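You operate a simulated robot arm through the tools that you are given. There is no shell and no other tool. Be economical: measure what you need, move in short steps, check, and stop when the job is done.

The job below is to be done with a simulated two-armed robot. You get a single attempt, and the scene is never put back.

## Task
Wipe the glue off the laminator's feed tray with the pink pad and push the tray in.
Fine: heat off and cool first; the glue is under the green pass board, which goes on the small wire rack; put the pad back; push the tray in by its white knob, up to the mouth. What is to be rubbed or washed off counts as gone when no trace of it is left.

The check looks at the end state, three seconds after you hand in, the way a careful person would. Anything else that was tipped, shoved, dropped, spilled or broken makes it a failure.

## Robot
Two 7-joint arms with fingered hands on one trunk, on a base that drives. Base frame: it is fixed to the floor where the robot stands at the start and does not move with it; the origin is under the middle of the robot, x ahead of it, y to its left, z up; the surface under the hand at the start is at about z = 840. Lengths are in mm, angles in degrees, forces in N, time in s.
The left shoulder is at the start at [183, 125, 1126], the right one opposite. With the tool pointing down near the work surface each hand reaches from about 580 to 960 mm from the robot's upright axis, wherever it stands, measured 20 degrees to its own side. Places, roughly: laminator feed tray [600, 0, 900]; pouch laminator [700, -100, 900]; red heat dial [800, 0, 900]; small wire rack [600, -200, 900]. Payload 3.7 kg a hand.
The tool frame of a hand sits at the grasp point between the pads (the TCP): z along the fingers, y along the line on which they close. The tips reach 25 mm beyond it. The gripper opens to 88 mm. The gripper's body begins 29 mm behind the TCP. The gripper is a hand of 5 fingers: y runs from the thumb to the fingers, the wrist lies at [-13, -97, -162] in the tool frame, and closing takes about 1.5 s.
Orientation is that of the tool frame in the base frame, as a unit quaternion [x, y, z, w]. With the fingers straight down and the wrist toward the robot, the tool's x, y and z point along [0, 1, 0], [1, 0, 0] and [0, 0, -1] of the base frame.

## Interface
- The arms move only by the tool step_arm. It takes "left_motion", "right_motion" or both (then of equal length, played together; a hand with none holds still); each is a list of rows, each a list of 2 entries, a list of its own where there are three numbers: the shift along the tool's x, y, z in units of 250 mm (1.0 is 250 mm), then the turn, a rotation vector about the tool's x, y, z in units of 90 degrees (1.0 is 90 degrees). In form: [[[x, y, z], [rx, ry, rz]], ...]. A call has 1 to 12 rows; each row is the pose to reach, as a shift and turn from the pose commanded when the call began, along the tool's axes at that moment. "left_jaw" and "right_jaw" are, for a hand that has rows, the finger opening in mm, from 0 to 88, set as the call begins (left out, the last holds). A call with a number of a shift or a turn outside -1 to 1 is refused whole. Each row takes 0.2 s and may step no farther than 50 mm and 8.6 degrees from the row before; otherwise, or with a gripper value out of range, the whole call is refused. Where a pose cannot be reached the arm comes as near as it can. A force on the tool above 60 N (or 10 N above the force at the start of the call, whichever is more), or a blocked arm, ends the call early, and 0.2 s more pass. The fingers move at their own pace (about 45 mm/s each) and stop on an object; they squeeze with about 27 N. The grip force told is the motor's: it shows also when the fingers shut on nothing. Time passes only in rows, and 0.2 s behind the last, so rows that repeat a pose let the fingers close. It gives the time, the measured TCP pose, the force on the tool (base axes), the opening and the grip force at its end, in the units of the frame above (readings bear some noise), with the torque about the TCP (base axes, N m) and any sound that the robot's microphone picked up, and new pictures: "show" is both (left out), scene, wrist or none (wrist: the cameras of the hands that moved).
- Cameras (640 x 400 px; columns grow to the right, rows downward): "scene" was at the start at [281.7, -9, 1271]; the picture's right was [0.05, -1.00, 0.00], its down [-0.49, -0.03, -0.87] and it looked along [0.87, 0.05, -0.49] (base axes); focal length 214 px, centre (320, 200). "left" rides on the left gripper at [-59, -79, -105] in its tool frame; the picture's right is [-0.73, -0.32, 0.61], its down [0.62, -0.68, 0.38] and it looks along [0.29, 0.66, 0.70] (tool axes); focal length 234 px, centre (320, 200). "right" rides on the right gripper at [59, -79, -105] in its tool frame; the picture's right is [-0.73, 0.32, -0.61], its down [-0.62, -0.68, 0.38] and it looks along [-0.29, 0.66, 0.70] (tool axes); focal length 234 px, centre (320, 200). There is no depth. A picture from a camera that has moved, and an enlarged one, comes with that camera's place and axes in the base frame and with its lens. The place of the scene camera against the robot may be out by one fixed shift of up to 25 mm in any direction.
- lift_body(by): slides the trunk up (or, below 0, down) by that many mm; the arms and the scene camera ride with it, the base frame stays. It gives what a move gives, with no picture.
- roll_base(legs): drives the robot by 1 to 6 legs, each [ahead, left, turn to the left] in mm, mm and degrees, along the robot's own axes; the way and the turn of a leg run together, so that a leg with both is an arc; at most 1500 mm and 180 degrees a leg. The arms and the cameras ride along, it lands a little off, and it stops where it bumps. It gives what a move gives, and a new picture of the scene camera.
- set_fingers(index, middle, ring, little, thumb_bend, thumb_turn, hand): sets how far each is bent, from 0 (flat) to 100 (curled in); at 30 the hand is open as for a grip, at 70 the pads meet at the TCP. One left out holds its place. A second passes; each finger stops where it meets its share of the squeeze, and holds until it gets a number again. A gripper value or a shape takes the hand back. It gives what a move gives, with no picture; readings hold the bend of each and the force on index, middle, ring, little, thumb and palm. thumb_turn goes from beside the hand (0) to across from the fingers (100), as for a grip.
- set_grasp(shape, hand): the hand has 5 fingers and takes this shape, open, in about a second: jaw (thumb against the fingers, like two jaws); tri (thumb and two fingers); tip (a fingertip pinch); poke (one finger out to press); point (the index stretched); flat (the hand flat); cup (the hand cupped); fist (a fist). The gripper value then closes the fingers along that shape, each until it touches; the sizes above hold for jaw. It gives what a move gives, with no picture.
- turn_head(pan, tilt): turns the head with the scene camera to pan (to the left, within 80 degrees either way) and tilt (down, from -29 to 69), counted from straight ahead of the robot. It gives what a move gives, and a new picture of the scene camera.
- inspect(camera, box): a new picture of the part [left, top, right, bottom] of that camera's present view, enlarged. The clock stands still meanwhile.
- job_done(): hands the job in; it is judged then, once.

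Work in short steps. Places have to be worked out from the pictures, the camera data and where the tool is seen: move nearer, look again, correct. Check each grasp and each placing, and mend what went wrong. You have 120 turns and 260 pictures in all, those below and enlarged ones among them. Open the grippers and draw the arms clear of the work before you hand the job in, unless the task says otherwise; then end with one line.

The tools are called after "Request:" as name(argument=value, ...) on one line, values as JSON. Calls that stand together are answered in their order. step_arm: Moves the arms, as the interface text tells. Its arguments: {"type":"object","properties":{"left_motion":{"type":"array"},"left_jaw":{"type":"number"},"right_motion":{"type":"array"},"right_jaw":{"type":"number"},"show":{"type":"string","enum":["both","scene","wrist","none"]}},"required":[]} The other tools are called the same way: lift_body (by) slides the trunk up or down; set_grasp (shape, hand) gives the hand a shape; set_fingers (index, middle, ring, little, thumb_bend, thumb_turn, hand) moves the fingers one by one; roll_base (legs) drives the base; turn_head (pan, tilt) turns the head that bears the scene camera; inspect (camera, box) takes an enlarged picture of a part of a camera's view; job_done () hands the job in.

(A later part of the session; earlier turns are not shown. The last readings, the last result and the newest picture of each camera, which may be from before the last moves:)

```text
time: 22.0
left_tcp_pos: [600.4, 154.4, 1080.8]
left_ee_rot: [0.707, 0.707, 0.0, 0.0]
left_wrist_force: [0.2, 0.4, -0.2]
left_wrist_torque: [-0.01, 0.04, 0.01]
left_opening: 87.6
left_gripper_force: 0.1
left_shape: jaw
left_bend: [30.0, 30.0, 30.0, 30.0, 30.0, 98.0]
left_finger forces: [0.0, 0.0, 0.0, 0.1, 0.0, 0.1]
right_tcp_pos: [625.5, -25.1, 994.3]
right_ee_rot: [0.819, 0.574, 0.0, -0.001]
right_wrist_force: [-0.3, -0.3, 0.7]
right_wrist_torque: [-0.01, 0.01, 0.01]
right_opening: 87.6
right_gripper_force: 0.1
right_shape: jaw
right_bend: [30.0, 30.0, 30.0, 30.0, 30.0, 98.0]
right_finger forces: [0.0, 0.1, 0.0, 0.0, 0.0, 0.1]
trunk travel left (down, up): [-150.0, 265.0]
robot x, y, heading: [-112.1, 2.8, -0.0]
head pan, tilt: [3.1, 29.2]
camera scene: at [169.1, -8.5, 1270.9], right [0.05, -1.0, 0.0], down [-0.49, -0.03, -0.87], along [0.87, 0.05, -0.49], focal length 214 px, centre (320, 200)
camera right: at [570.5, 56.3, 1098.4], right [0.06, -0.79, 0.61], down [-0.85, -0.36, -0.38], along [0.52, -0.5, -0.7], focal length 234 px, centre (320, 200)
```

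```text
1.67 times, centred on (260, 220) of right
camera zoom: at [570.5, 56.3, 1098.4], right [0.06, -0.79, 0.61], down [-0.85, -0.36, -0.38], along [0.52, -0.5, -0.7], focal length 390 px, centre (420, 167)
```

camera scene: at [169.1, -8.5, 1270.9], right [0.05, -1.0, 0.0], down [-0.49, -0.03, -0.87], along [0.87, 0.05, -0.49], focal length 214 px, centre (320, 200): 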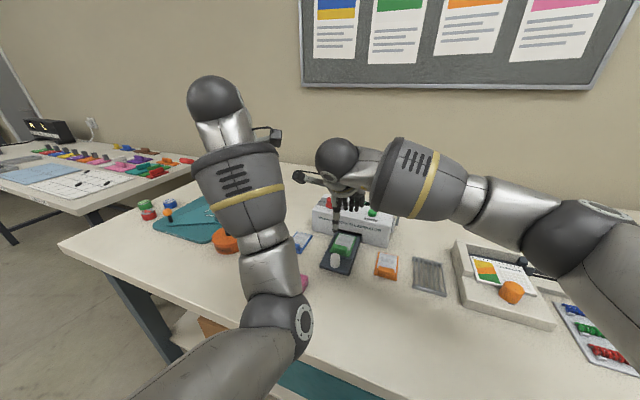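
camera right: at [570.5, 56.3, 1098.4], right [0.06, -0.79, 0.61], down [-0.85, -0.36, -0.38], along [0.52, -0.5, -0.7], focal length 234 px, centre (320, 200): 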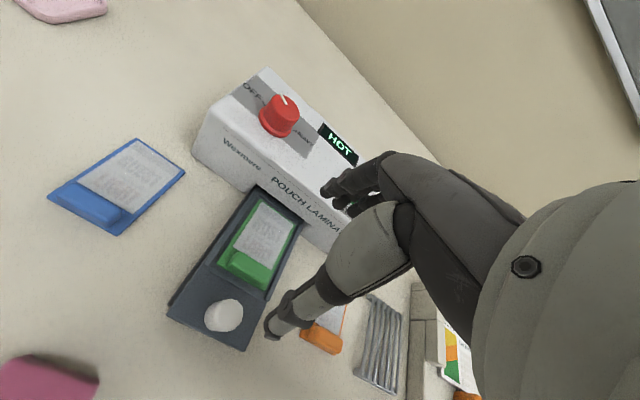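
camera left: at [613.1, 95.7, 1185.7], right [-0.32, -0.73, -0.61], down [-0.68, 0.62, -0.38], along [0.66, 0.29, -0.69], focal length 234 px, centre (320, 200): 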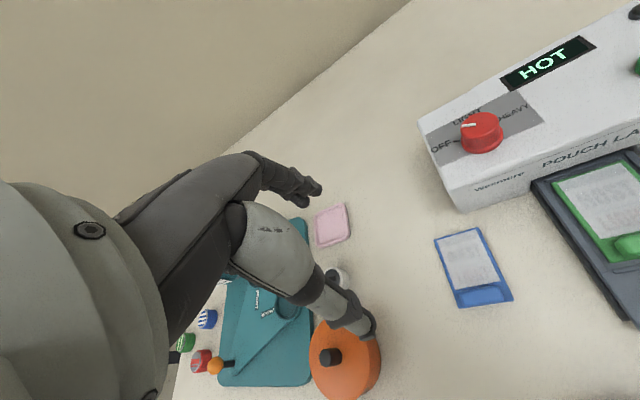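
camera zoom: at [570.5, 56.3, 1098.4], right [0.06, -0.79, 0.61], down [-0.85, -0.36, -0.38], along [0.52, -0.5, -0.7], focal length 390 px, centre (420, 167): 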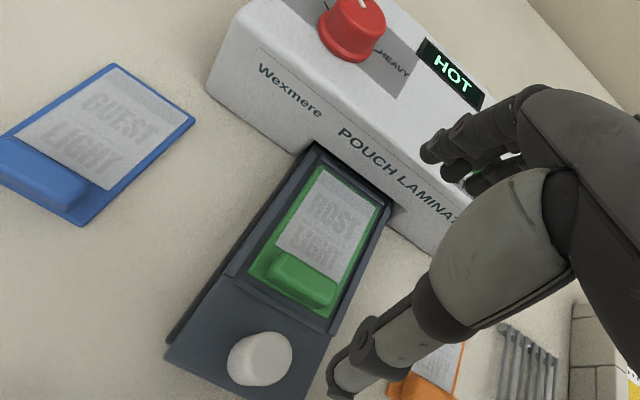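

Bar top centre ≈(627,-25,877); knob top ≈(588,-10,886), gap ≈19 mm. I preset the opening to 28 mm and let time pass for cooling while viewing.

Request:
step_arm(right_motion=[[[0, 0, 0], [0, 0, 0]], [[0, 0, 0], [0, 0, 0]], [[0, 0, 0], [0, 0, 0]], [[0, 0, 0], [0, 0, 0]], [[0, 0, 0], [0, 0, 0]], [[0, 0, 0], [0, 0, 0]], [[0, 0, 0], [0, 0, 0]], [[0, 0, 0], [0, 0, 0]], [[0, 0, 0], [0, 0, 0]], [[0, 0, 0], [0, 0, 0]], [[0, 0, 0], [0, 0, 0]], [[0, 0, 0], [0, 0, 0]]], right_jaw=28, show="wrist")

```text
time: 24.6
left_tcp_pos: [600.5, 153.2, 1080.6]
left_ee_rot: [0.707, 0.707, 0.001, 0.0]
left_wrist_force: [-0.7, -0.1, 0.5]
left_wrist_torque: [-0.01, -0.01, -0.03]
left_opening: 87.4
left_gripper_force: 0.1
left_shape: jaw
left_bend: [30.0, 30.0, 30.0, 30.0, 30.0, 98.0]
left_finger forces: [0.0, 0.0, 0.0, 0.0, 0.1, 0.0]
right_tcp_pos: [625.5, -26.5, 995.0]
right_ee_rot: [0.818, 0.575, 0.0, 0.0]
right_wrist_force: [-0.4, 0.3, -0.2]
right_wrist_torque: [0.0, -0.02, 0.0]
right_opening: 28.7
right_gripper_force: 0.1
right_shape: jaw
right_bend: [74.0, 52.0, 50.0, 47.0, 73.0, 100.0]
right_finger forces: [0.1, 0.1, 0.1, 0.1, 0.0, 0.0]
trunk travel left (down, up): [-150.0, 265.0]
robot x, y, heading: [-110.7, 3.3, 0.1]
head pan, tilt: [3.1, 29.2]
camera right: at [570.1, 55.5, 1098.8], right [0.06, -0.79, 0.61], down [-0.85, -0.36, -0.38], along [0.52, -0.5, -0.7], focal length 234 px, centre (320, 200)
```

right: 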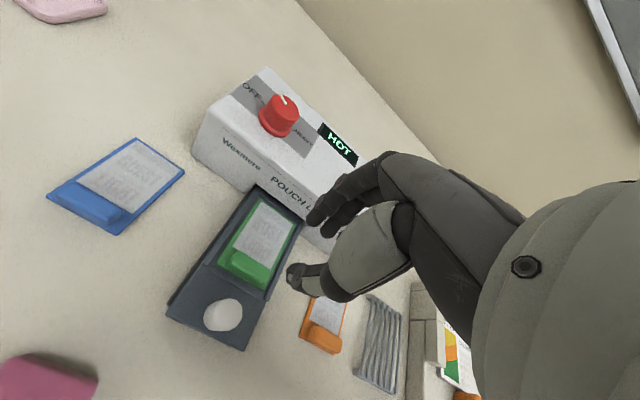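

Still HOT. Meanwhile I bring the left hand over the pad at ≈(529,77) to see its orientation.

Request:
step_arm(left_motion=[[[-0.05, -0.07, 0.06], [0, 0, 0]], [[-0.1, -0.14, 0.12], [0, 0, 0]], [[-0.17, -0.2, 0.2], [0, 0, 0]], [[-0.25, -0.25, 0.28], [0, 0, 0]], [[-0.308, -0.284, 0.35], [0, 0, 0]]])

Request:
inspect(camera="right", box=[0, 250, 250, 400])

```text
time: 25.8
left_tcp_pos: [530.9, 76.8, 991.7]
left_ee_rot: [0.707, 0.708, 0.002, 0.001]
left_wrist_force: [-1.4, 0.3, -0.3]
left_wrist_torque: [0.04, 0.02, 0.02]
left_opening: 87.5
left_gripper_force: 0.1
left_shape: jaw
left_bend: [30.0, 30.0, 30.0, 30.0, 30.0, 98.0]
left_finger forces: [0.0, 0.1, 0.0, 0.0, 0.0, 0.1]
left hand out of reach, approached as far as the arm can: row 1, 2, 3, 4, 5
right_tcp_pos: [624.4, -26.2, 994.7]
right_ee_rot: [0.818, 0.575, 0.0, 0.0]
right_wrist_force: [0.6, 0.5, -0.7]
right_wrist_torque: [0.01, 0.01, -0.01]
right_opening: 28.3
right_gripper_force: 0.0
right_shape: jaw
right_bend: [74.0, 52.0, 50.0, 47.0, 73.0, 100.0]
right_finger forces: [0.0, 0.0, 0.0, 0.1, 0.1, 0.0]
trunk travel left (down, up): [-150.0, 265.0]
robot x, y, heading: [-113.9, 0.3, 0.1]
head pan, tilt: [3.1, 29.2]
camera scene: at [168.8, -9.1, 1271.1], right [0.05, -1.0, 0.0], down [-0.49, -0.03, -0.87], along [0.87, 0.05, -0.49], focal length 214 px, centre (320, 200)
camera left: at [450.2, 18.3, 1096.2], right [-0.32, -0.73, -0.61], down [-0.68, 0.62, -0.39], along [0.66, 0.29, -0.69], focal length 234 px, centre (320, 200)
```

scene: 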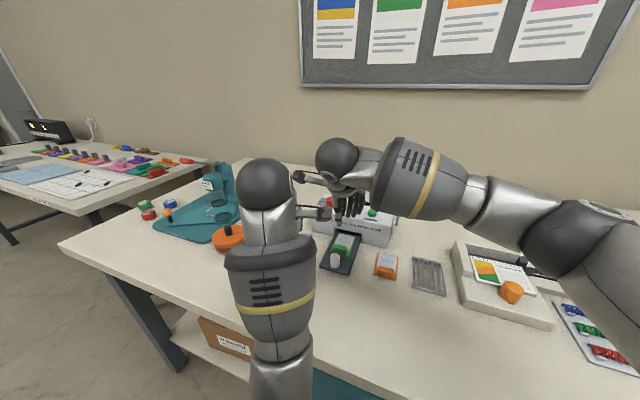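
left: 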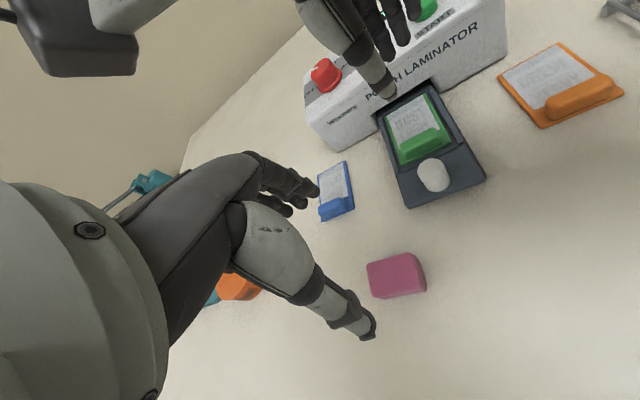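

```text
2.56 times, centred on (125, 325) of right
camera zoom: at [570.0, 55.5, 1098.9], right [0.06, -0.79, 0.61], down [-0.85, -0.36, -0.38], along [0.52, -0.5, -0.7], focal length 600 px, centre (819, -120)
```

zoom: 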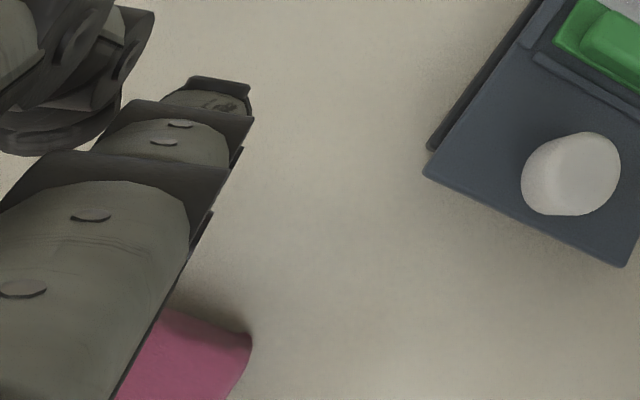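

Pad centre ≈(529,76), long edge parallel to laminator's front, so same yaw as the tray. I yaw 20° clockwise and lower to z≈930, opening 64.

Request:
step_arm(left_motion=[[[0, 0, 0.05], [0, 0, 0.07]], [[0, 0, 0.11], [0, 0, 0.14]], [[0, 0, 0.17], [0, 0, 0.2]], [[0, 0, 0.24], [0, 0, 0.22]], [[0, 0, 0.24], [0, 0, 0.22]]], left_jaw=66, show="wrist")

Request:
inspect(camera="left", box=[240, 160, 480, 360])

Request:
inspect(camera="right", box=[300, 110, 370, 170])

```text
time: 27.0
left_tcp_pos: [530.5, 77.1, 929.5]
left_ee_rot: [0.818, 0.575, 0.001, 0.0]
left_wrist_force: [0.4, -0.4, -0.5]
left_wrist_torque: [-0.01, 0.05, 0.03]
left_opening: 66.4
left_gripper_force: 0.0
left_shape: jaw
left_bend: [27.0, 35.0, 32.0, 34.0, 54.0, 99.0]
left_finger forces: [0.1, 0.0, 0.0, 0.1, 0.1, 0.1]
right_tcp_pos: [625.2, -25.0, 995.4]
right_ee_rot: [0.818, 0.575, -0.001, 0.0]
right_wrist_force: [0.6, 0.5, 0.6]
right_wrist_torque: [0.0, 0.03, 0.0]
right_opening: 28.5
right_gripper_force: 0.1
right_shape: jaw
right_bend: [74.0, 52.0, 50.0, 47.0, 73.0, 100.0]
right_finger forces: [0.0, 0.0, 0.0, 0.1, 0.1, 0.0]
trunk travel left (down, up): [-150.0, 265.0]
robot x, y, heading: [-111.7, 0.8, -0.0]
head pan, tilt: [3.1, 29.2]
camera left: at [436.6, 48.3, 1035.0], right [-0.55, -0.57, -0.61], down [-0.43, 0.82, -0.38], along [0.72, 0.05, -0.7], focal length 234 px, centre (320, 200)
```

left: 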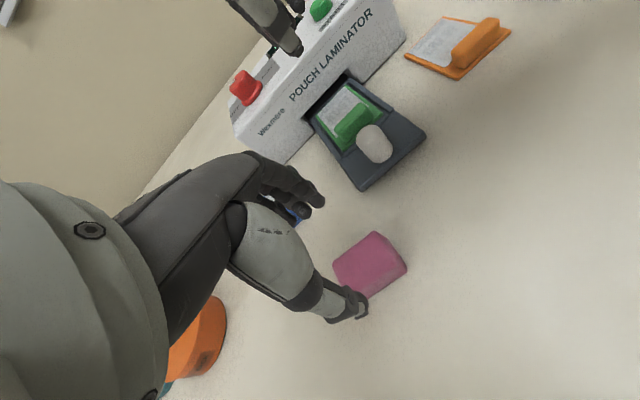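

```text
2.00 times, centred on (360, 260) of left
camera zoom: at [436.6, 48.3, 1035.0], right [-0.55, -0.57, -0.61], down [-0.43, 0.82, -0.38], along [0.72, 0.05, -0.7], focal length 468 px, centre (240, 80)
```

zoom: 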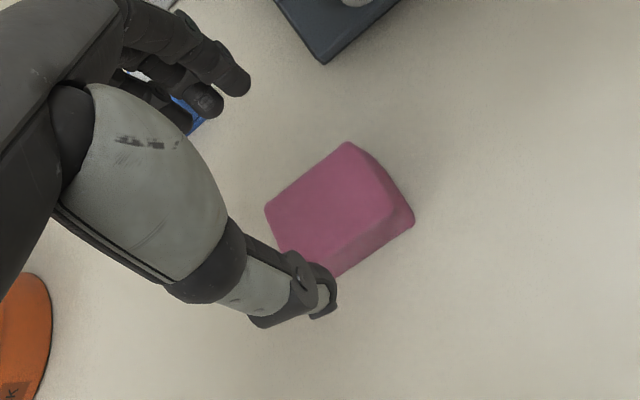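

```text
6.67 times, centred on (335, 140) of right
camera zoom: at [570.0, 55.5, 1098.9], right [0.06, -0.79, 0.61], down [-0.85, -0.36, -0.38], along [0.52, -0.5, -0.7], focal length 1561 px, centre (220, 600)
```

zoom: 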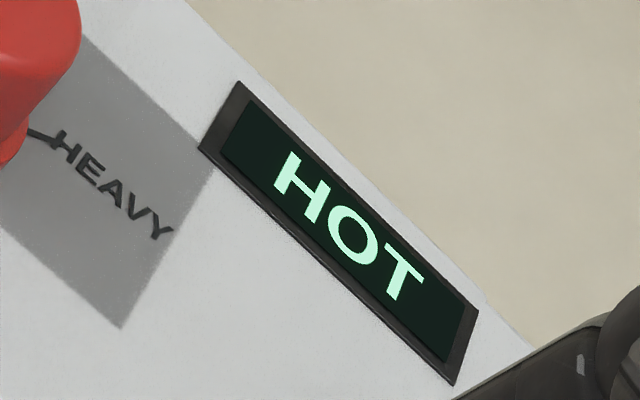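

Pad centred under the hand (≈529,78; 45×32 mm). I descend to z≈877 and close.

Request:
step_arm(left_motion=[[[0, 0, 0.07], [0, 0, 0]], [[0, 0, 0.14], [0, 0, 0]], [[0, 0, 0.2], [0, 0, 0]]], show="wrist")

Request:
step_arm(left_motion=[[[0, 0, 0], [0, 0, 0]], [[0, 0, 0], [0, 0, 0]], [[0, 0, 0], [0, 0, 0]], [[0, 0, 0], [0, 0, 0]], [[0, 0, 0], [0, 0, 0]], [[0, 0, 0], [0, 0, 0]], [[0, 0, 0], [0, 0, 0]]], left_jaw=0, show="wrist")

```text
time: 27.8
left_tcp_pos: [531.5, 76.3, 879.6]
left_ee_rot: [0.818, 0.575, 0.0, 0.0]
left_wrist_force: [0.1, -0.6, -0.3]
left_wrist_torque: [-0.03, 0.03, 0.0]
left_opening: 66.0
left_gripper_force: 0.1
left_shape: jaw
left_bend: [27.0, 35.0, 32.0, 34.0, 54.0, 99.0]
left_finger forces: [0.0, 0.1, 0.0, 0.0, 0.0, 0.1]
right_tcp_pos: [625.2, -25.8, 993.8]
right_ee_rot: [0.818, 0.576, 0.0, 0.0]
right_wrist_force: [-0.3, -0.4, -0.7]
right_wrist_torque: [0.0, -0.02, -0.01]
right_opening: 28.4
right_gripper_force: 0.0
right_shape: jaw
right_bend: [74.0, 52.0, 50.0, 47.0, 73.0, 100.0]
right_finger forces: [0.1, 0.1, 0.0, 0.1, 0.0, 0.0]
trunk travel left (down, up): [-150.0, 265.0]
robot x, y, heading: [-113.3, -0.3, 0.1]
head pan, tilt: [3.1, 29.2]
camera left: at [437.1, 48.0, 985.1], right [-0.55, -0.57, -0.61], down [-0.43, 0.82, -0.38], along [0.72, 0.05, -0.7], focal length 234 px, centre (320, 200)
```

left: 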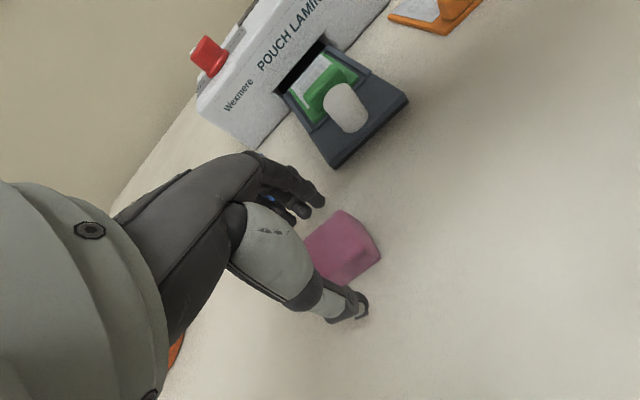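

```text
time: 29.4
left_tcp_pos: [532.7, 75.9, 879.3]
left_ee_rot: [0.818, 0.575, 0.0, 0.0]
left_wrist_force: [0.5, -0.1, -0.1]
left_wrist_torque: [0.03, 0.01, -0.02]
left_opening: 30.5
left_gripper_force: 27.0
left_shape: jaw
left_bend: [74.0, 52.0, 51.0, 54.0, 74.0, 100.0]
left_finger forces: [13.8, 7.1, 3.0, 0.0, 24.1, 0.0]
right_tcp_pos: [623.7, -25.0, 994.7]
right_ee_rot: [0.819, 0.574, 0.0, -0.001]
right_wrist_force: [0.0, 0.0, 0.2]
right_wrist_torque: [-0.03, 0.01, 0.01]
right_opening: 28.4
right_gripper_force: 0.0
right_shape: jaw
right_bend: [74.0, 52.0, 50.0, 47.0, 73.0, 100.0]
right_finger forces: [0.0, 0.0, 0.0, 0.0, 0.1, 0.0]
trunk travel left (down, up): [-150.0, 265.0]
robot x, y, heading: [-113.7, 0.3, -0.1]
head pan, tilt: [3.1, 29.2]
camera left: at [437.0, 47.8, 985.6], right [-0.55, -0.57, -0.61], down [-0.43, 0.82, -0.38], along [0.72, 0.05, -0.7], focal length 234 px, centre (320, 200)
```

left: 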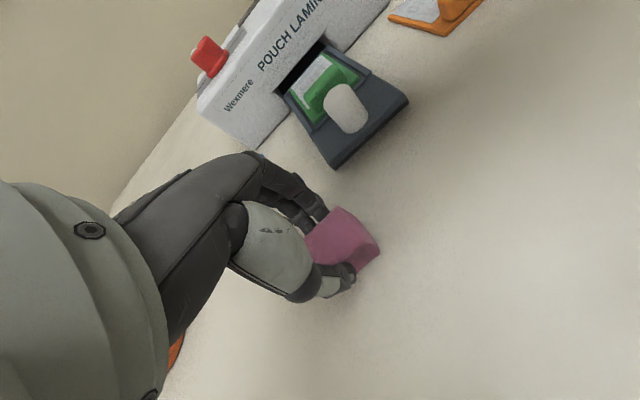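

Pad gripped. I lift it a little and check the display via the right camera.

Request:
step_arm(left_motion=[[[0, 0, -0.05], [0, 0, 0]], [[0, 0, -0.12], [0, 0, 0]], [[0, -0.05, -0.2], [0, 0, 0]], [[0, -0.1, -0.28], [0, 0, 0]], [[0, -0.1, -0.28], [0, 0, 0]], [[0, -0.1, -0.28], [0, 0, 0]], [[0, -0.1, -0.28], [0, 0, 0]], [[0, -0.1, -0.28], [0, 0, 0]], [[0, -0.1, -0.28], [0, 0, 0]], [[0, -0.1, -0.28], [0, 0, 0]], [[0, -0.1, -0.28], [0, 0, 0]], [[0, -0.1, -0.28], [0, 0, 0]]], show="wrist")

Request:
inspect(camera="right", box=[0, 50, 400, 400])

```text
time: 32.0
left_tcp_pos: [507.3, 86.3, 948.2]
left_ee_rot: [0.818, 0.575, 0.0, 0.0]
left_wrist_force: [0.9, 0.0, 0.2]
left_wrist_torque: [-0.02, 0.0, 0.02]
left_opening: 30.5
left_gripper_force: 27.1
left_shape: jaw
left_bend: [74.0, 52.0, 51.0, 54.0, 74.0, 100.0]
left_finger forces: [13.9, 7.0, 3.1, 0.0, 24.1, 0.0]
right_tcp_pos: [625.6, -26.4, 993.9]
right_ee_rot: [0.819, 0.574, 0.0, 0.0]
right_wrist_force: [-0.6, 0.3, -0.3]
right_wrist_torque: [-0.02, -0.02, 0.01]
right_opening: 28.7
right_gripper_force: 0.1
right_shape: jaw
right_bend: [74.0, 53.0, 50.0, 47.0, 73.0, 100.0]
right_finger forces: [0.0, 0.0, 0.1, 0.0, 0.0, 0.0]
trunk travel left (down, up): [-150.0, 265.0]
robot x, y, heading: [-110.6, -1.5, 0.1]
head pan, tilt: [3.1, 29.2]
camera left: at [412.5, 57.9, 1053.4], right [-0.55, -0.57, -0.61], down [-0.43, 0.82, -0.38], along [0.72, 0.05, -0.7], focal length 234 px, centre (320, 200)
```

left: 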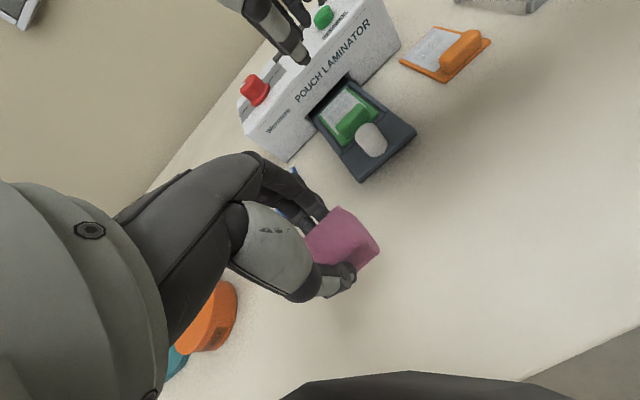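

```text
1.14 times, centred on (200, 225) of right
camera zoom: at [570.1, 55.5, 1098.8], right [0.06, -0.79, 0.61], down [-0.85, -0.36, -0.38], along [0.52, -0.5, -0.7], focal length 268 px, centre (457, 171)
```

zoom: 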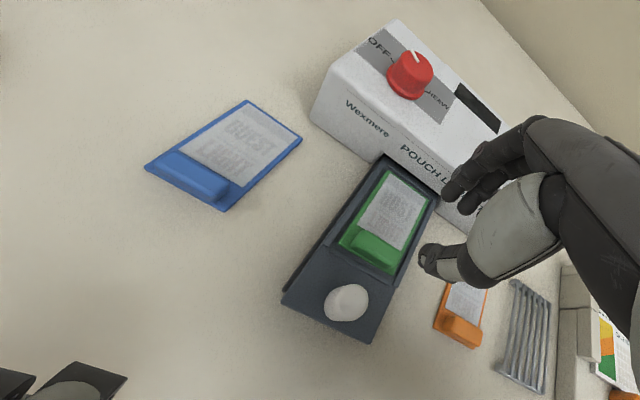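

The display is dark now: cool. I lower the right hand toward the bar, stopping with tips just above it.

Request:
step_arm(right_motion=[[[0.005, 0.01, 0.1], [0, 0, 0]], [[0.009, 0.02, 0.2], [0, 0, 0]], [[0.009, 0.02, 0.3], [0, 0, 0]]], show="wrist")

Request:
inspect(camera="right", box=[140, 150, 380, 390])

Request:
inspect(camera="left", box=[240, 0, 440, 200])

```text
time: 32.8
left_tcp_pos: [507.3, 87.1, 947.5]
left_ee_rot: [0.818, 0.575, 0.0, 0.001]
left_wrist_force: [0.8, -0.1, -1.2]
left_wrist_torque: [0.01, 0.0, -0.03]
left_opening: 30.5
left_gripper_force: 27.2
left_shape: jaw
left_bend: [74.0, 52.0, 51.0, 54.0, 74.0, 100.0]
left_finger forces: [14.0, 7.1, 3.1, 0.1, 24.2, 0.1]
right_tcp_pos: [630.0, -27.7, 919.7]
right_ee_rot: [0.818, 0.575, 0.0, 0.0]
right_wrist_force: [-0.3, 0.2, 0.7]
right_wrist_torque: [0.01, -0.02, -0.01]
right_opening: 28.4
right_gripper_force: 0.0
right_shape: jaw
right_bend: [74.0, 53.0, 50.0, 47.0, 73.0, 100.0]
right_finger forces: [0.1, 0.1, 0.0, 0.0, 0.1, 0.0]
trunk travel left (down, up): [-150.0, 265.0]
robot x, y, heading: [-116.7, 5.2, 0.0]
head pan, tilt: [3.1, 29.2]
camera right: at [576.7, 55.2, 1022.8], right [0.06, -0.79, 0.61], down [-0.85, -0.36, -0.38], along [0.52, -0.5, -0.7], focal length 234 px, centre (320, 200)
```

right: 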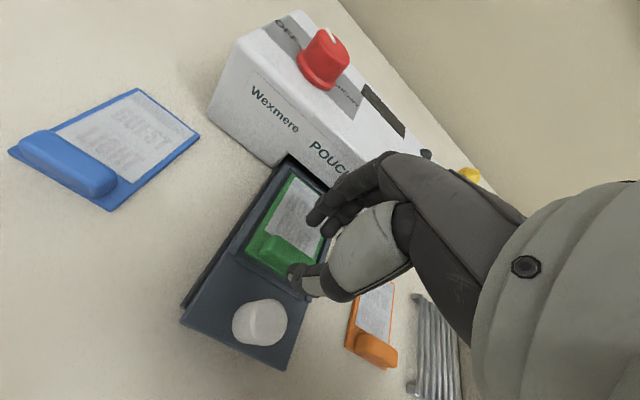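

```text
1.67 times, centred on (260, 270) of right
camera zoom: at [576.7, 55.2, 1022.8], right [0.06, -0.79, 0.61], down [-0.85, -0.36, -0.38], along [0.52, -0.5, -0.7], focal length 390 px, centre (420, 83)
```

zoom: 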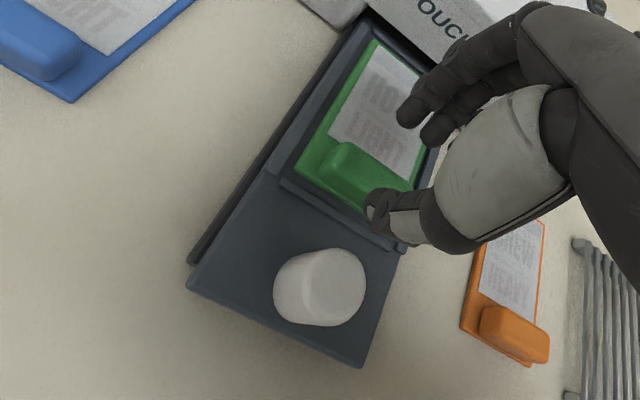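

```text
2.00 times, centred on (340, 100) of left
camera zoom: at [412.8, 57.8, 1053.2], right [-0.55, -0.57, -0.61], down [-0.43, 0.82, -0.38], along [0.72, 0.05, -0.7], focal length 468 px, centre (280, 400)
```

zoom: 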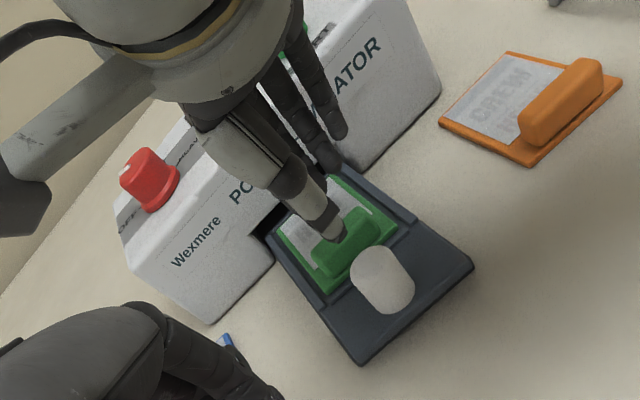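

Projection suggests the thumb will drop between bar and knob. I descend the last 27 mm.

Request:
step_arm(right_motion=[[[0, 0, 0.04], [0, 0, 0]], [[0, 0, 0.08], [0, 0, 0]], [[0, 0, 0.107], [0, 0, 0]]], show="wrist")

Request:
inspect(camera="right", box=[180, 150, 380, 350])

Request:
inspect(camera="left", box=[280, 40, 440, 200])

```text
time: 33.6
left_tcp_pos: [507.8, 86.1, 947.4]
left_ee_rot: [0.818, 0.575, 0.0, 0.0]
left_wrist_force: [0.4, -0.1, -0.3]
left_wrist_torque: [-0.01, -0.03, 0.0]
left_opening: 30.5
left_gripper_force: 27.6
left_shape: jaw
left_bend: [74.0, 52.0, 51.0, 54.0, 74.0, 100.0]
left_finger forces: [13.9, 7.1, 3.1, 0.0, 24.2, 0.0]
right_tcp_pos: [631.5, -24.4, 892.4]
right_ee_rot: [0.818, 0.575, 0.0, 0.0]
right_wrist_force: [0.6, 0.5, -0.9]
right_wrist_torque: [-0.01, 0.02, 0.0]
right_opening: 28.4
right_gripper_force: 0.1
right_shape: jaw
right_bend: [74.0, 53.0, 50.0, 47.0, 73.0, 100.0]
right_finger forces: [0.1, 0.0, 0.0, 0.1, 0.0, 0.0]
trunk travel left (down, up): [-150.0, 265.0]
robot x, y, heading: [-113.7, -2.7, 0.1]
head pan, tilt: [3.1, 29.2]
camera right: at [577.0, 56.3, 996.3], right [0.06, -0.79, 0.61], down [-0.85, -0.36, -0.38], along [0.52, -0.5, -0.7], focal length 234 px, centre (320, 200)
```

right: 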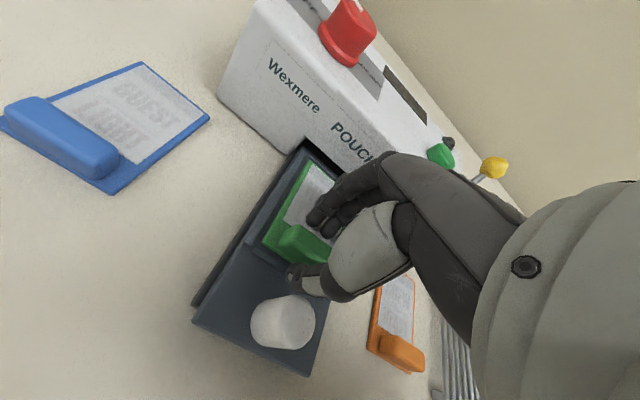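

```text
2.00 times, centred on (280, 250) of right
camera zoom: at [577.0, 56.3, 996.3], right [0.06, -0.79, 0.61], down [-0.85, -0.36, -0.38], along [0.52, -0.5, -0.7], focal length 468 px, centre (400, 100)
```

zoom: 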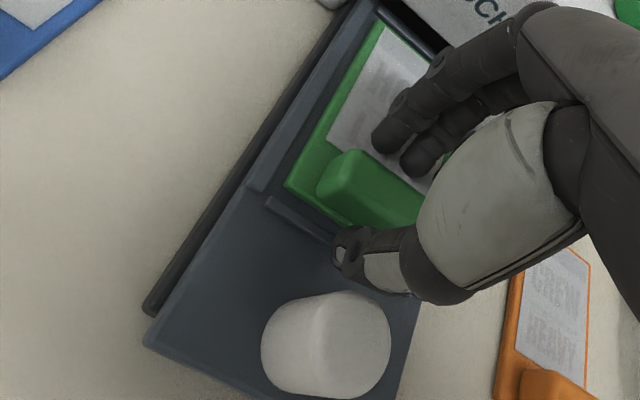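

```text
2.50 times, centred on (360, 120) of left
camera zoom: at [412.6, 57.9, 1053.4], right [-0.55, -0.57, -0.61], down [-0.43, 0.82, -0.38], along [0.72, 0.05, -0.7], focal length 585 px, centre (220, 400)
```

zoom: 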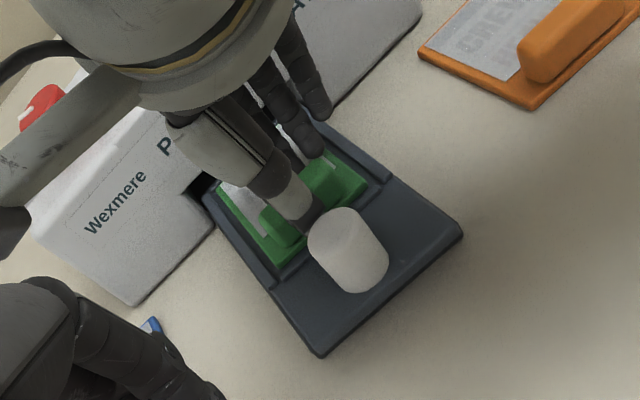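

Thumb sits between bar and knob, no contact force. Close the right hand.

Request:
step_arm(right_motion=[[[0, 0, 0], [0, 0, 0]], [[0, 0, 0], [0, 0, 0]], [[0, 0, 0], [0, 0, 0]], [[0, 0, 0], [0, 0, 0]], [[0, 0, 0], [0, 0, 0]]], right_jaw=0, show="none")

Request:
inspect(camera="right", box=[180, 150, 380, 350])

Request:
inspect(camera="left", box=[280, 40, 440, 200])

```text
time: 34.8
left_tcp_pos: [508.1, 86.2, 947.6]
left_ee_rot: [0.818, 0.575, 0.0, 0.0]
left_wrist_force: [-0.8, -0.2, -0.8]
left_wrist_torque: [0.02, -0.01, 0.03]
left_opening: 30.6
left_gripper_force: 27.4
left_shape: jaw
left_bend: [74.0, 52.0, 51.0, 54.0, 74.0, 100.0]
left_finger forces: [13.9, 7.2, 3.1, 0.0, 24.1, 0.0]
right_tcp_pos: [630.8, -24.2, 892.7]
right_ee_rot: [0.818, 0.575, 0.0, 0.0]
right_wrist_force: [-0.8, 1.2, 0.0]
right_wrist_torque: [0.01, -0.01, 0.09]
right_opening: 9.8
right_gripper_force: 27.0
right_shape: jaw
right_bend: [72.0, 64.0, 64.0, 70.0, 74.0, 100.0]
right_finger forces: [13.3, 7.2, 3.1, 0.1, 24.2, 0.0]
trunk travel left (down, up): [-150.0, 265.0]
robot x, y, heading: [-115.4, -3.3, 0.1]
head pan, tilt: [3.1, 29.2]
```

```text
2.00 times, centred on (280, 250) of right
camera zoom: at [576.9, 56.5, 996.6], right [0.06, -0.79, 0.61], down [-0.85, -0.36, -0.38], along [0.52, -0.5, -0.7], focal length 468 px, centre (400, 100)
```

zoom: 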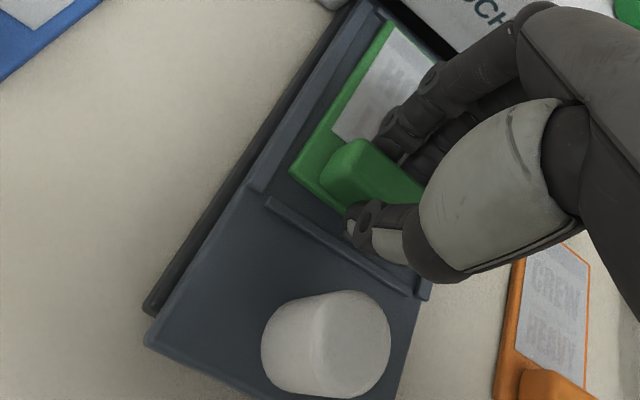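

```text
2.50 times, centred on (360, 120) of left
camera zoom: at [412.5, 58.0, 1053.5], right [-0.55, -0.57, -0.61], down [-0.43, 0.82, -0.38], along [0.72, 0.05, -0.7], focal length 585 px, centre (220, 400)
```

zoom: 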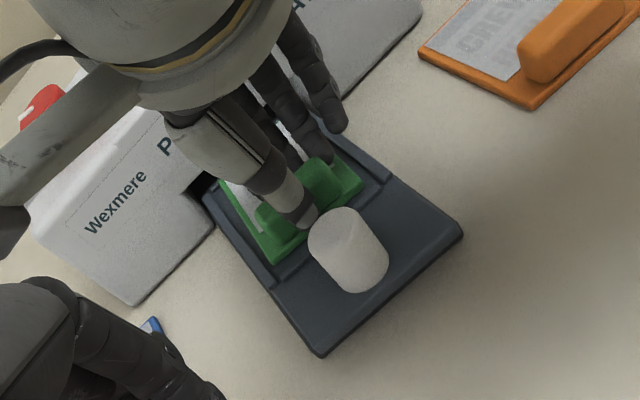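

Bar is gripped. I lift straight up slowly 25 mm and look.

Request:
step_arm(right_motion=[[[0, 0, -0.03], [0, 0, 0]], [[0, 0, -0.06], [0, 0, 0]], [[0, 0, -0.1], [0, 0, 0]]], show="none")

Request:
inspect(camera="left", box=[260, 20, 460, 200])

```text
time: 35.6
left_tcp_pos: [507.9, 85.9, 947.1]
left_ee_rot: [0.818, 0.575, 0.0, 0.0]
left_wrist_force: [0.3, -0.6, -1.4]
left_wrist_torque: [-0.03, -0.04, -0.01]
left_opening: 30.5
left_gripper_force: 27.1
left_shape: jaw
left_bend: [74.0, 52.0, 51.0, 54.0, 74.0, 100.0]
left_finger forces: [13.9, 7.0, 3.0, 0.0, 24.0, 0.0]
right_tcp_pos: [632.2, -24.5, 917.5]
right_ee_rot: [0.819, 0.574, 0.0, -0.001]
right_wrist_force: [0.6, 0.4, -2.9]
right_wrist_torque: [0.06, 0.16, 0.04]
right_opening: 10.7
right_gripper_force: 27.5
right_shape: jaw
right_bend: [71.0, 64.0, 67.0, 70.0, 76.0, 100.0]
right_finger forces: [16.9, 7.5, 2.8, 0.0, 26.8, 0.0]
trunk travel left (down, up): [-150.0, 265.0]
robot x, y, heading: [-115.2, -4.9, -0.2]
head pan, tilt: [3.1, 29.2]
```

```text
2.22 times, centred on (360, 110) of left
camera zoom: at [412.6, 57.9, 1053.3], right [-0.55, -0.57, -0.61], down [-0.43, 0.82, -0.38], along [0.72, 0.05, -0.7], focal length 520 px, centre (231, 400)
```

zoom: 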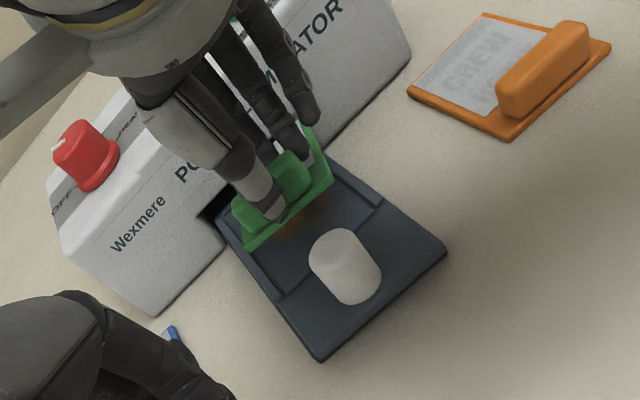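

Board is up, brownish glue visible beneath. Lift to z≈1000 and look.

Request:
step_arm(right_motion=[[[0, 0, -0.1], [0, 0, 0]], [[0, 0, -0.2], [0, 0, 0]], [[0, 0, -0.34], [0, 0, 0]]], show="wrist")

Request:
inspect(camera="left", box=[260, 20, 460, 200])

Request:
inspect(camera="right", box=[140, 100, 380, 340])

```text
time: 36.4
left_tcp_pos: [507.0, 87.4, 948.3]
left_ee_rot: [0.818, 0.575, 0.001, 0.0]
left_wrist_force: [0.5, -0.5, -0.4]
left_wrist_torque: [0.0, 0.0, 0.01]
left_opening: 30.8
left_gripper_force: 27.2
left_shape: jaw
left_bend: [74.0, 52.0, 51.0, 54.0, 74.0, 100.0]
left_finger forces: [13.9, 7.1, 3.2, 0.0, 24.1, 0.0]
right_tcp_pos: [631.3, -24.4, 1004.8]
right_ee_rot: [0.818, 0.575, 0.0, 0.0]
right_wrist_force: [0.5, 0.8, 0.0]
right_wrist_torque: [0.01, 0.0, 0.03]
right_opening: 10.5
right_gripper_force: 26.9
right_shape: jaw
right_bend: [71.0, 65.0, 70.0, 70.0, 76.0, 99.0]
right_finger forces: [17.1, 5.8, 2.3, 0.1, 25.4, 0.0]
trunk travel left (down, up): [-150.0, 265.0]
robot x, y, heading: [-114.8, 0.1, 0.1]
head pan, tilt: [3.1, 29.2]
camera right: at [575.8, 57.7, 1108.7], right [0.06, -0.79, 0.61], down [-0.85, -0.36, -0.38], along [0.52, -0.5, -0.7], focal length 234 px, centre (320, 200)
```

right: 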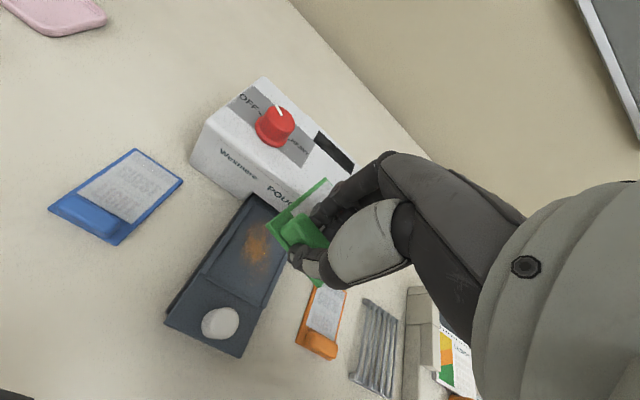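

```text
2.22 times, centred on (360, 110) of left
camera zoom: at [411.8, 57.9, 1054.2], right [-0.55, -0.57, -0.61], down [-0.43, 0.82, -0.38], along [0.72, 0.05, -0.69], focal length 520 px, centre (231, 400)
```

zoom: 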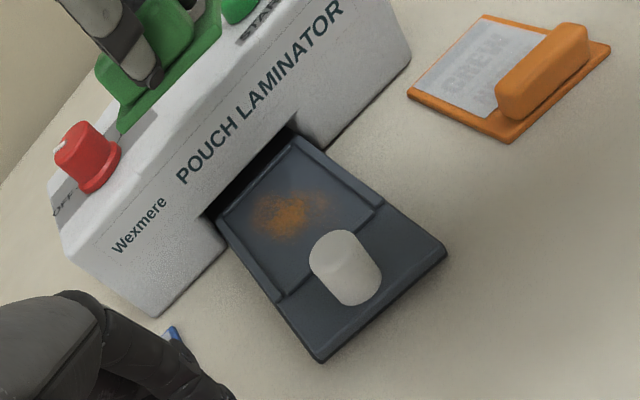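

```text
1.67 times, centred on (260, 220) of right
camera zoom: at [575.8, 57.7, 1108.7], right [0.06, -0.79, 0.61], down [-0.85, -0.36, -0.38], along [0.52, -0.5, -0.7], focal length 390 px, centre (420, 167)
```

zoom: 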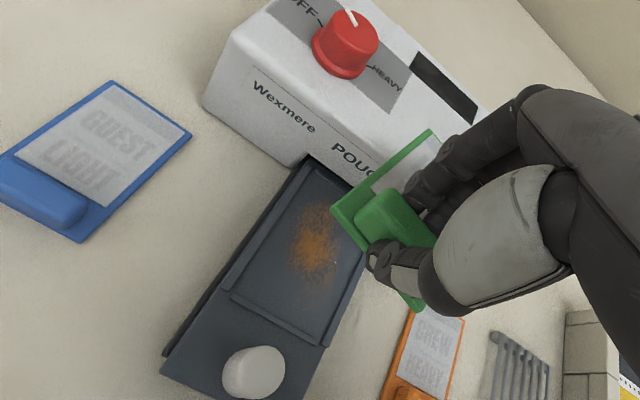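

Board held level; glue patch seen in the recess. Rack centre ≈(577,-246), same yaw as the tray. I carry the board over to there at z≈1005.

Request:
step_arm(right_motion=[[[-0.15, 0, 0], [0, 0, 0]], [[-0.3, 0, 0], [0, 0, 0]], [[-0.45, 0, 0], [0, 0, 0]], [[-0.6, 0, 0], [0, 0, 0]], [[-0.75, -0.01, 0], [0, 0, 0]], [[-0.906, -0.011, 0], [0, 0, 0]]])

Request:
inspect(camera="scene", box=[360, 200, 500, 320])

Request:
inspect(camera="right", box=[140, 100, 400, 360])

```text
time: 37.8
left_tcp_pos: [505.7, 85.5, 948.0]
left_ee_rot: [0.818, 0.575, 0.001, -0.001]
left_wrist_force: [0.9, 0.5, 0.3]
left_wrist_torque: [0.01, 0.02, 0.01]
left_opening: 30.6
left_gripper_force: 27.1
left_shape: jaw
left_bend: [74.0, 52.0, 51.0, 54.0, 74.0, 100.0]
left_finger forces: [13.9, 7.1, 3.1, 0.1, 24.1, 0.1]
right_tcp_pos: [548.1, -238.9, 1001.8]
right_ee_rot: [0.818, 0.575, 0.0, 0.0]
right_wrist_force: [-0.2, -0.3, -0.9]
right_wrist_torque: [0.01, 0.03, 0.06]
right_opening: 10.3
right_gripper_force: 26.8
right_shape: jaw
right_bend: [71.0, 65.0, 70.0, 70.0, 76.0, 99.0]
right_finger forces: [17.2, 5.6, 2.3, 0.0, 25.4, 0.0]
trunk travel left (down, up): [-150.0, 265.0]
robot x, y, heading: [-111.5, 3.3, -0.3]
head pan, tilt: [3.1, 29.2]
camera scene: at [168.5, -9.7, 1271.2], right [0.05, -1.0, 0.0], down [-0.49, -0.03, -0.87], along [0.87, 0.05, -0.49], focal length 214 px, centre (320, 200)
camera right: at [494.1, -157.3, 1106.3], right [0.06, -0.79, 0.61], down [-0.85, -0.36, -0.38], along [0.52, -0.5, -0.7], focal length 234 px, centre (320, 200)
```

scene: 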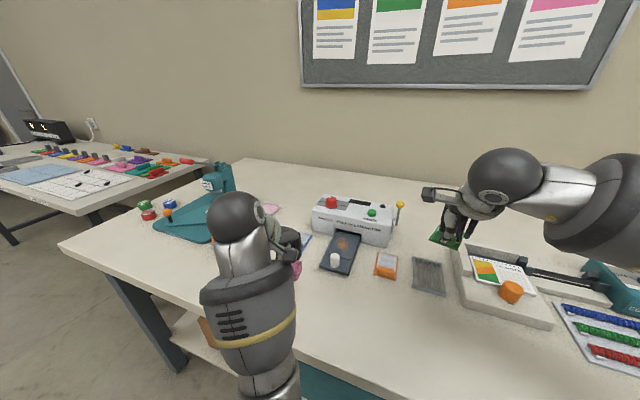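
right: 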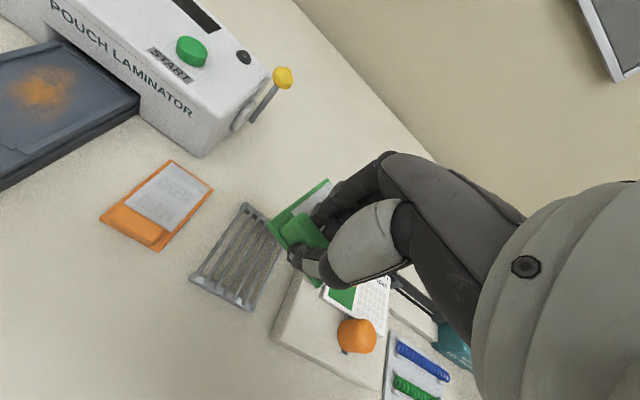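

```text
3.33 times, centred on (430, 260) of scene
camera zoom: at [168.5, -9.7, 1271.2], right [0.05, -1.0, 0.0], down [-0.49, -0.03, -0.87], along [0.87, 0.05, -0.49], focal length 715 px, centre (-47, 0)
```

zoom: 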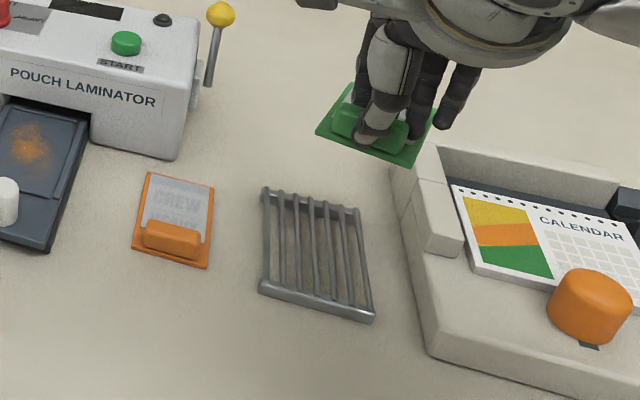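

```text
1.54 times, centred on (270, 230) of right
camera zoom: at [494.1, -157.3, 1106.3], right [0.06, -0.79, 0.61], down [-0.85, -0.36, -0.38], along [0.52, -0.5, -0.7], focal length 360 px, centre (397, 154)
```

zoom: 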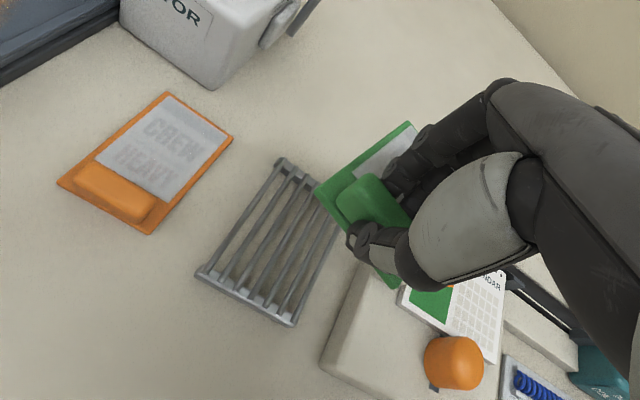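

Rack centre refined ≈(574,-244), and the board is ~88×55 with its centre 39 mm ahead of the bar. I shift to TCP ≈(537,-231) and lower to z≈915.

Request:
step_arm(right_motion=[[[0.015, -0.052, 0.05], [0, 0, 0]], [[0.015, -0.052, 0.15], [0, 0, 0]], [[0.015, -0.052, 0.25], [0, 0, 0]], [[0.015, -0.052, 0.35], [0, 0, 0]]], show="wrist")

Request:
inspect(camera="scene", box=[380, 220, 480, 310])

Request:
inspect(camera="right", box=[160, 140, 360, 340])

```text
time: 38.8
left_tcp_pos: [506.8, 87.1, 947.0]
left_ee_rot: [0.818, 0.576, 0.0, 0.0]
left_wrist_force: [0.8, -0.4, -0.7]
left_wrist_torque: [-0.01, -0.01, 0.02]
left_opening: 30.5
left_gripper_force: 26.8
left_shape: jaw
left_bend: [74.0, 52.0, 51.0, 54.0, 74.0, 100.0]
left_finger forces: [13.9, 7.1, 3.1, 0.1, 24.0, 0.1]
right_tcp_pos: [540.7, -228.0, 912.5]
right_ee_rot: [0.818, 0.575, 0.0, 0.0]
right_wrist_force: [0.1, -0.8, -0.1]
right_wrist_torque: [-0.01, 0.02, 0.02]
right_opening: 10.4
right_gripper_force: 26.8
right_shape: jaw
right_bend: [71.0, 65.0, 70.0, 70.0, 76.0, 99.0]
right_finger forces: [17.4, 5.4, 2.3, 0.1, 25.4, 0.0]
trunk travel left (down, up): [-150.0, 265.0]
robot x, y, heading: [-115.9, 1.5, 0.0]
head pan, tilt: [3.1, 29.2]
camera right: at [486.1, -146.9, 1017.2], right [0.06, -0.79, 0.61], down [-0.85, -0.36, -0.38], along [0.52, -0.5, -0.7], focal length 234 px, centre (320, 200)
```

right: 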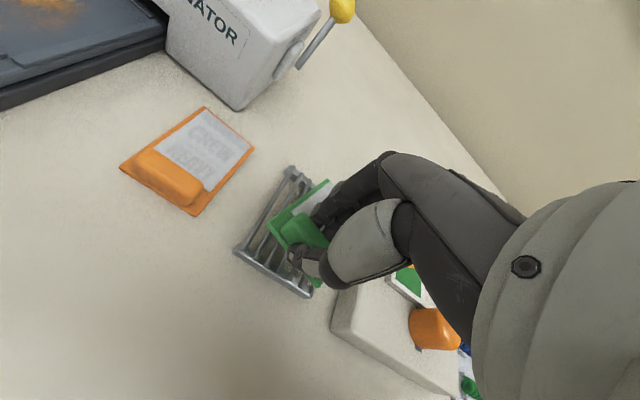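

```text
4.44 times, centred on (430, 265) of scene
camera zoom: at [169.3, -9.2, 1270.9], right [0.05, -1.0, 0.0], down [-0.49, -0.03, -0.87], along [0.87, 0.05, -0.49], focal length 953 px, centre (-169, -89)
```

zoom: 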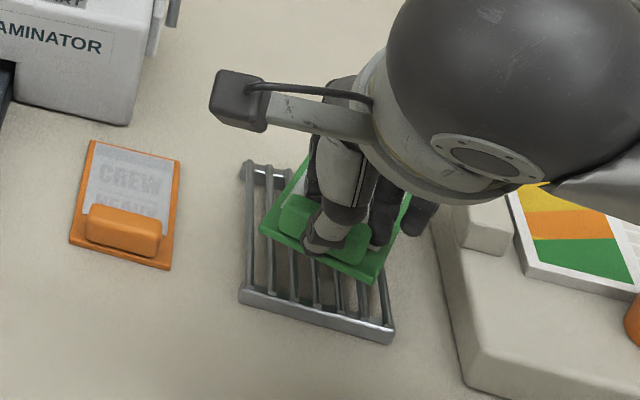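

```text
2.00 times, centred on (260, 240) of right
camera zoom: at [486.1, -146.9, 1017.2], right [0.06, -0.79, 0.61], down [-0.85, -0.36, -0.38], along [0.52, -0.5, -0.7], focal length 468 px, centre (440, 120)
```

zoom: 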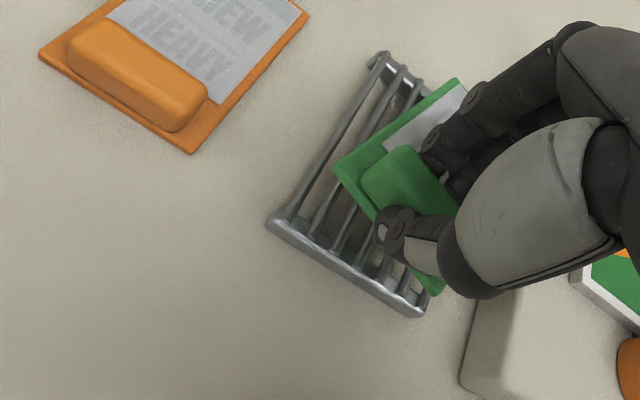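

Rack top is low (≈848), centre ≈(577,-247). I nudge ~3 mm right and lower to z≈886.

Request:
step_arm(right_motion=[[[-0.014, 0.003, 0.04], [0, 0, 0]], [[-0.014, 0.003, 0.08], [0, 0, 0]], [[-0.014, 0.003, 0.11], [0, 0, 0]]], show="none")

Request:
inspect(camera="scene", box=[390, 230, 470, 310])

Request:
inspect(camera="right", box=[160, 140, 360, 340])

```text
time: 39.6
left_tcp_pos: [506.1, 87.3, 947.8]
left_ee_rot: [0.818, 0.575, 0.001, 0.001]
left_wrist_force: [0.1, -0.5, 0.0]
left_wrist_torque: [-0.01, -0.02, 0.0]
left_opening: 30.6
left_gripper_force: 27.0
left_shape: jaw
left_bend: [74.0, 52.0, 51.0, 54.0, 74.0, 100.0]
left_finger forces: [13.9, 7.2, 3.0, 0.0, 24.0, 0.0]
right_tcp_pos: [541.2, -232.9, 887.1]
right_ee_rot: [0.818, 0.575, 0.0, 0.001]
right_wrist_force: [-0.5, 0.0, 1.9]
right_wrist_torque: [-0.03, -0.06, 0.01]
right_opening: 10.4
right_gripper_force: 26.7
right_shape: jaw
right_bend: [71.0, 66.0, 70.0, 70.0, 76.0, 99.0]
right_finger forces: [17.3, 5.4, 2.3, 0.0, 25.9, 0.1]
trunk travel left (down, up): [-150.0, 265.0]
robot x, y, heading: [-115.5, -0.3, 0.0]
head pan, tilt: [3.1, 29.2]
```

```text
5.00 times, centred on (430, 270) of scene
camera zoom: at [168.7, -9.0, 1271.1], right [0.05, -1.0, 0.0], down [-0.49, -0.03, -0.87], along [0.87, 0.05, -0.49], focal length 1072 px, centre (-230, -150)
```

zoom: 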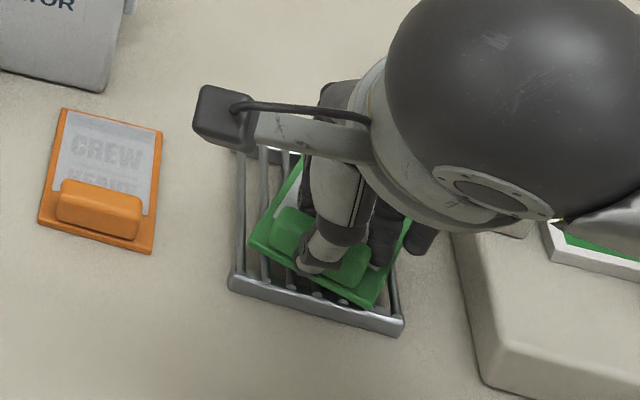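

```text
2.00 times, centred on (260, 240) of right
camera zoom: at [485.8, -150.6, 992.4], right [0.06, -0.79, 0.61], down [-0.85, -0.36, -0.38], along [0.52, -0.5, -0.7], focal length 468 px, centre (440, 120)
```

zoom: 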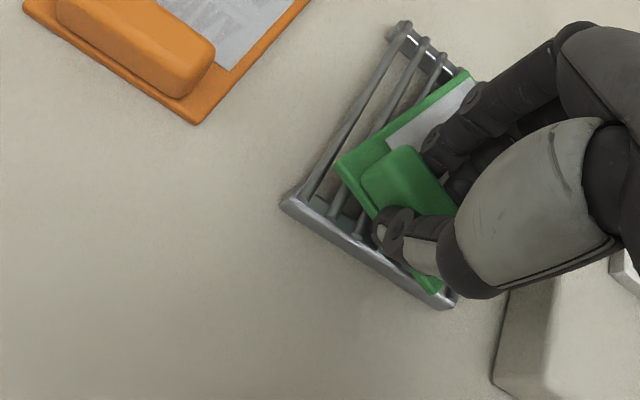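

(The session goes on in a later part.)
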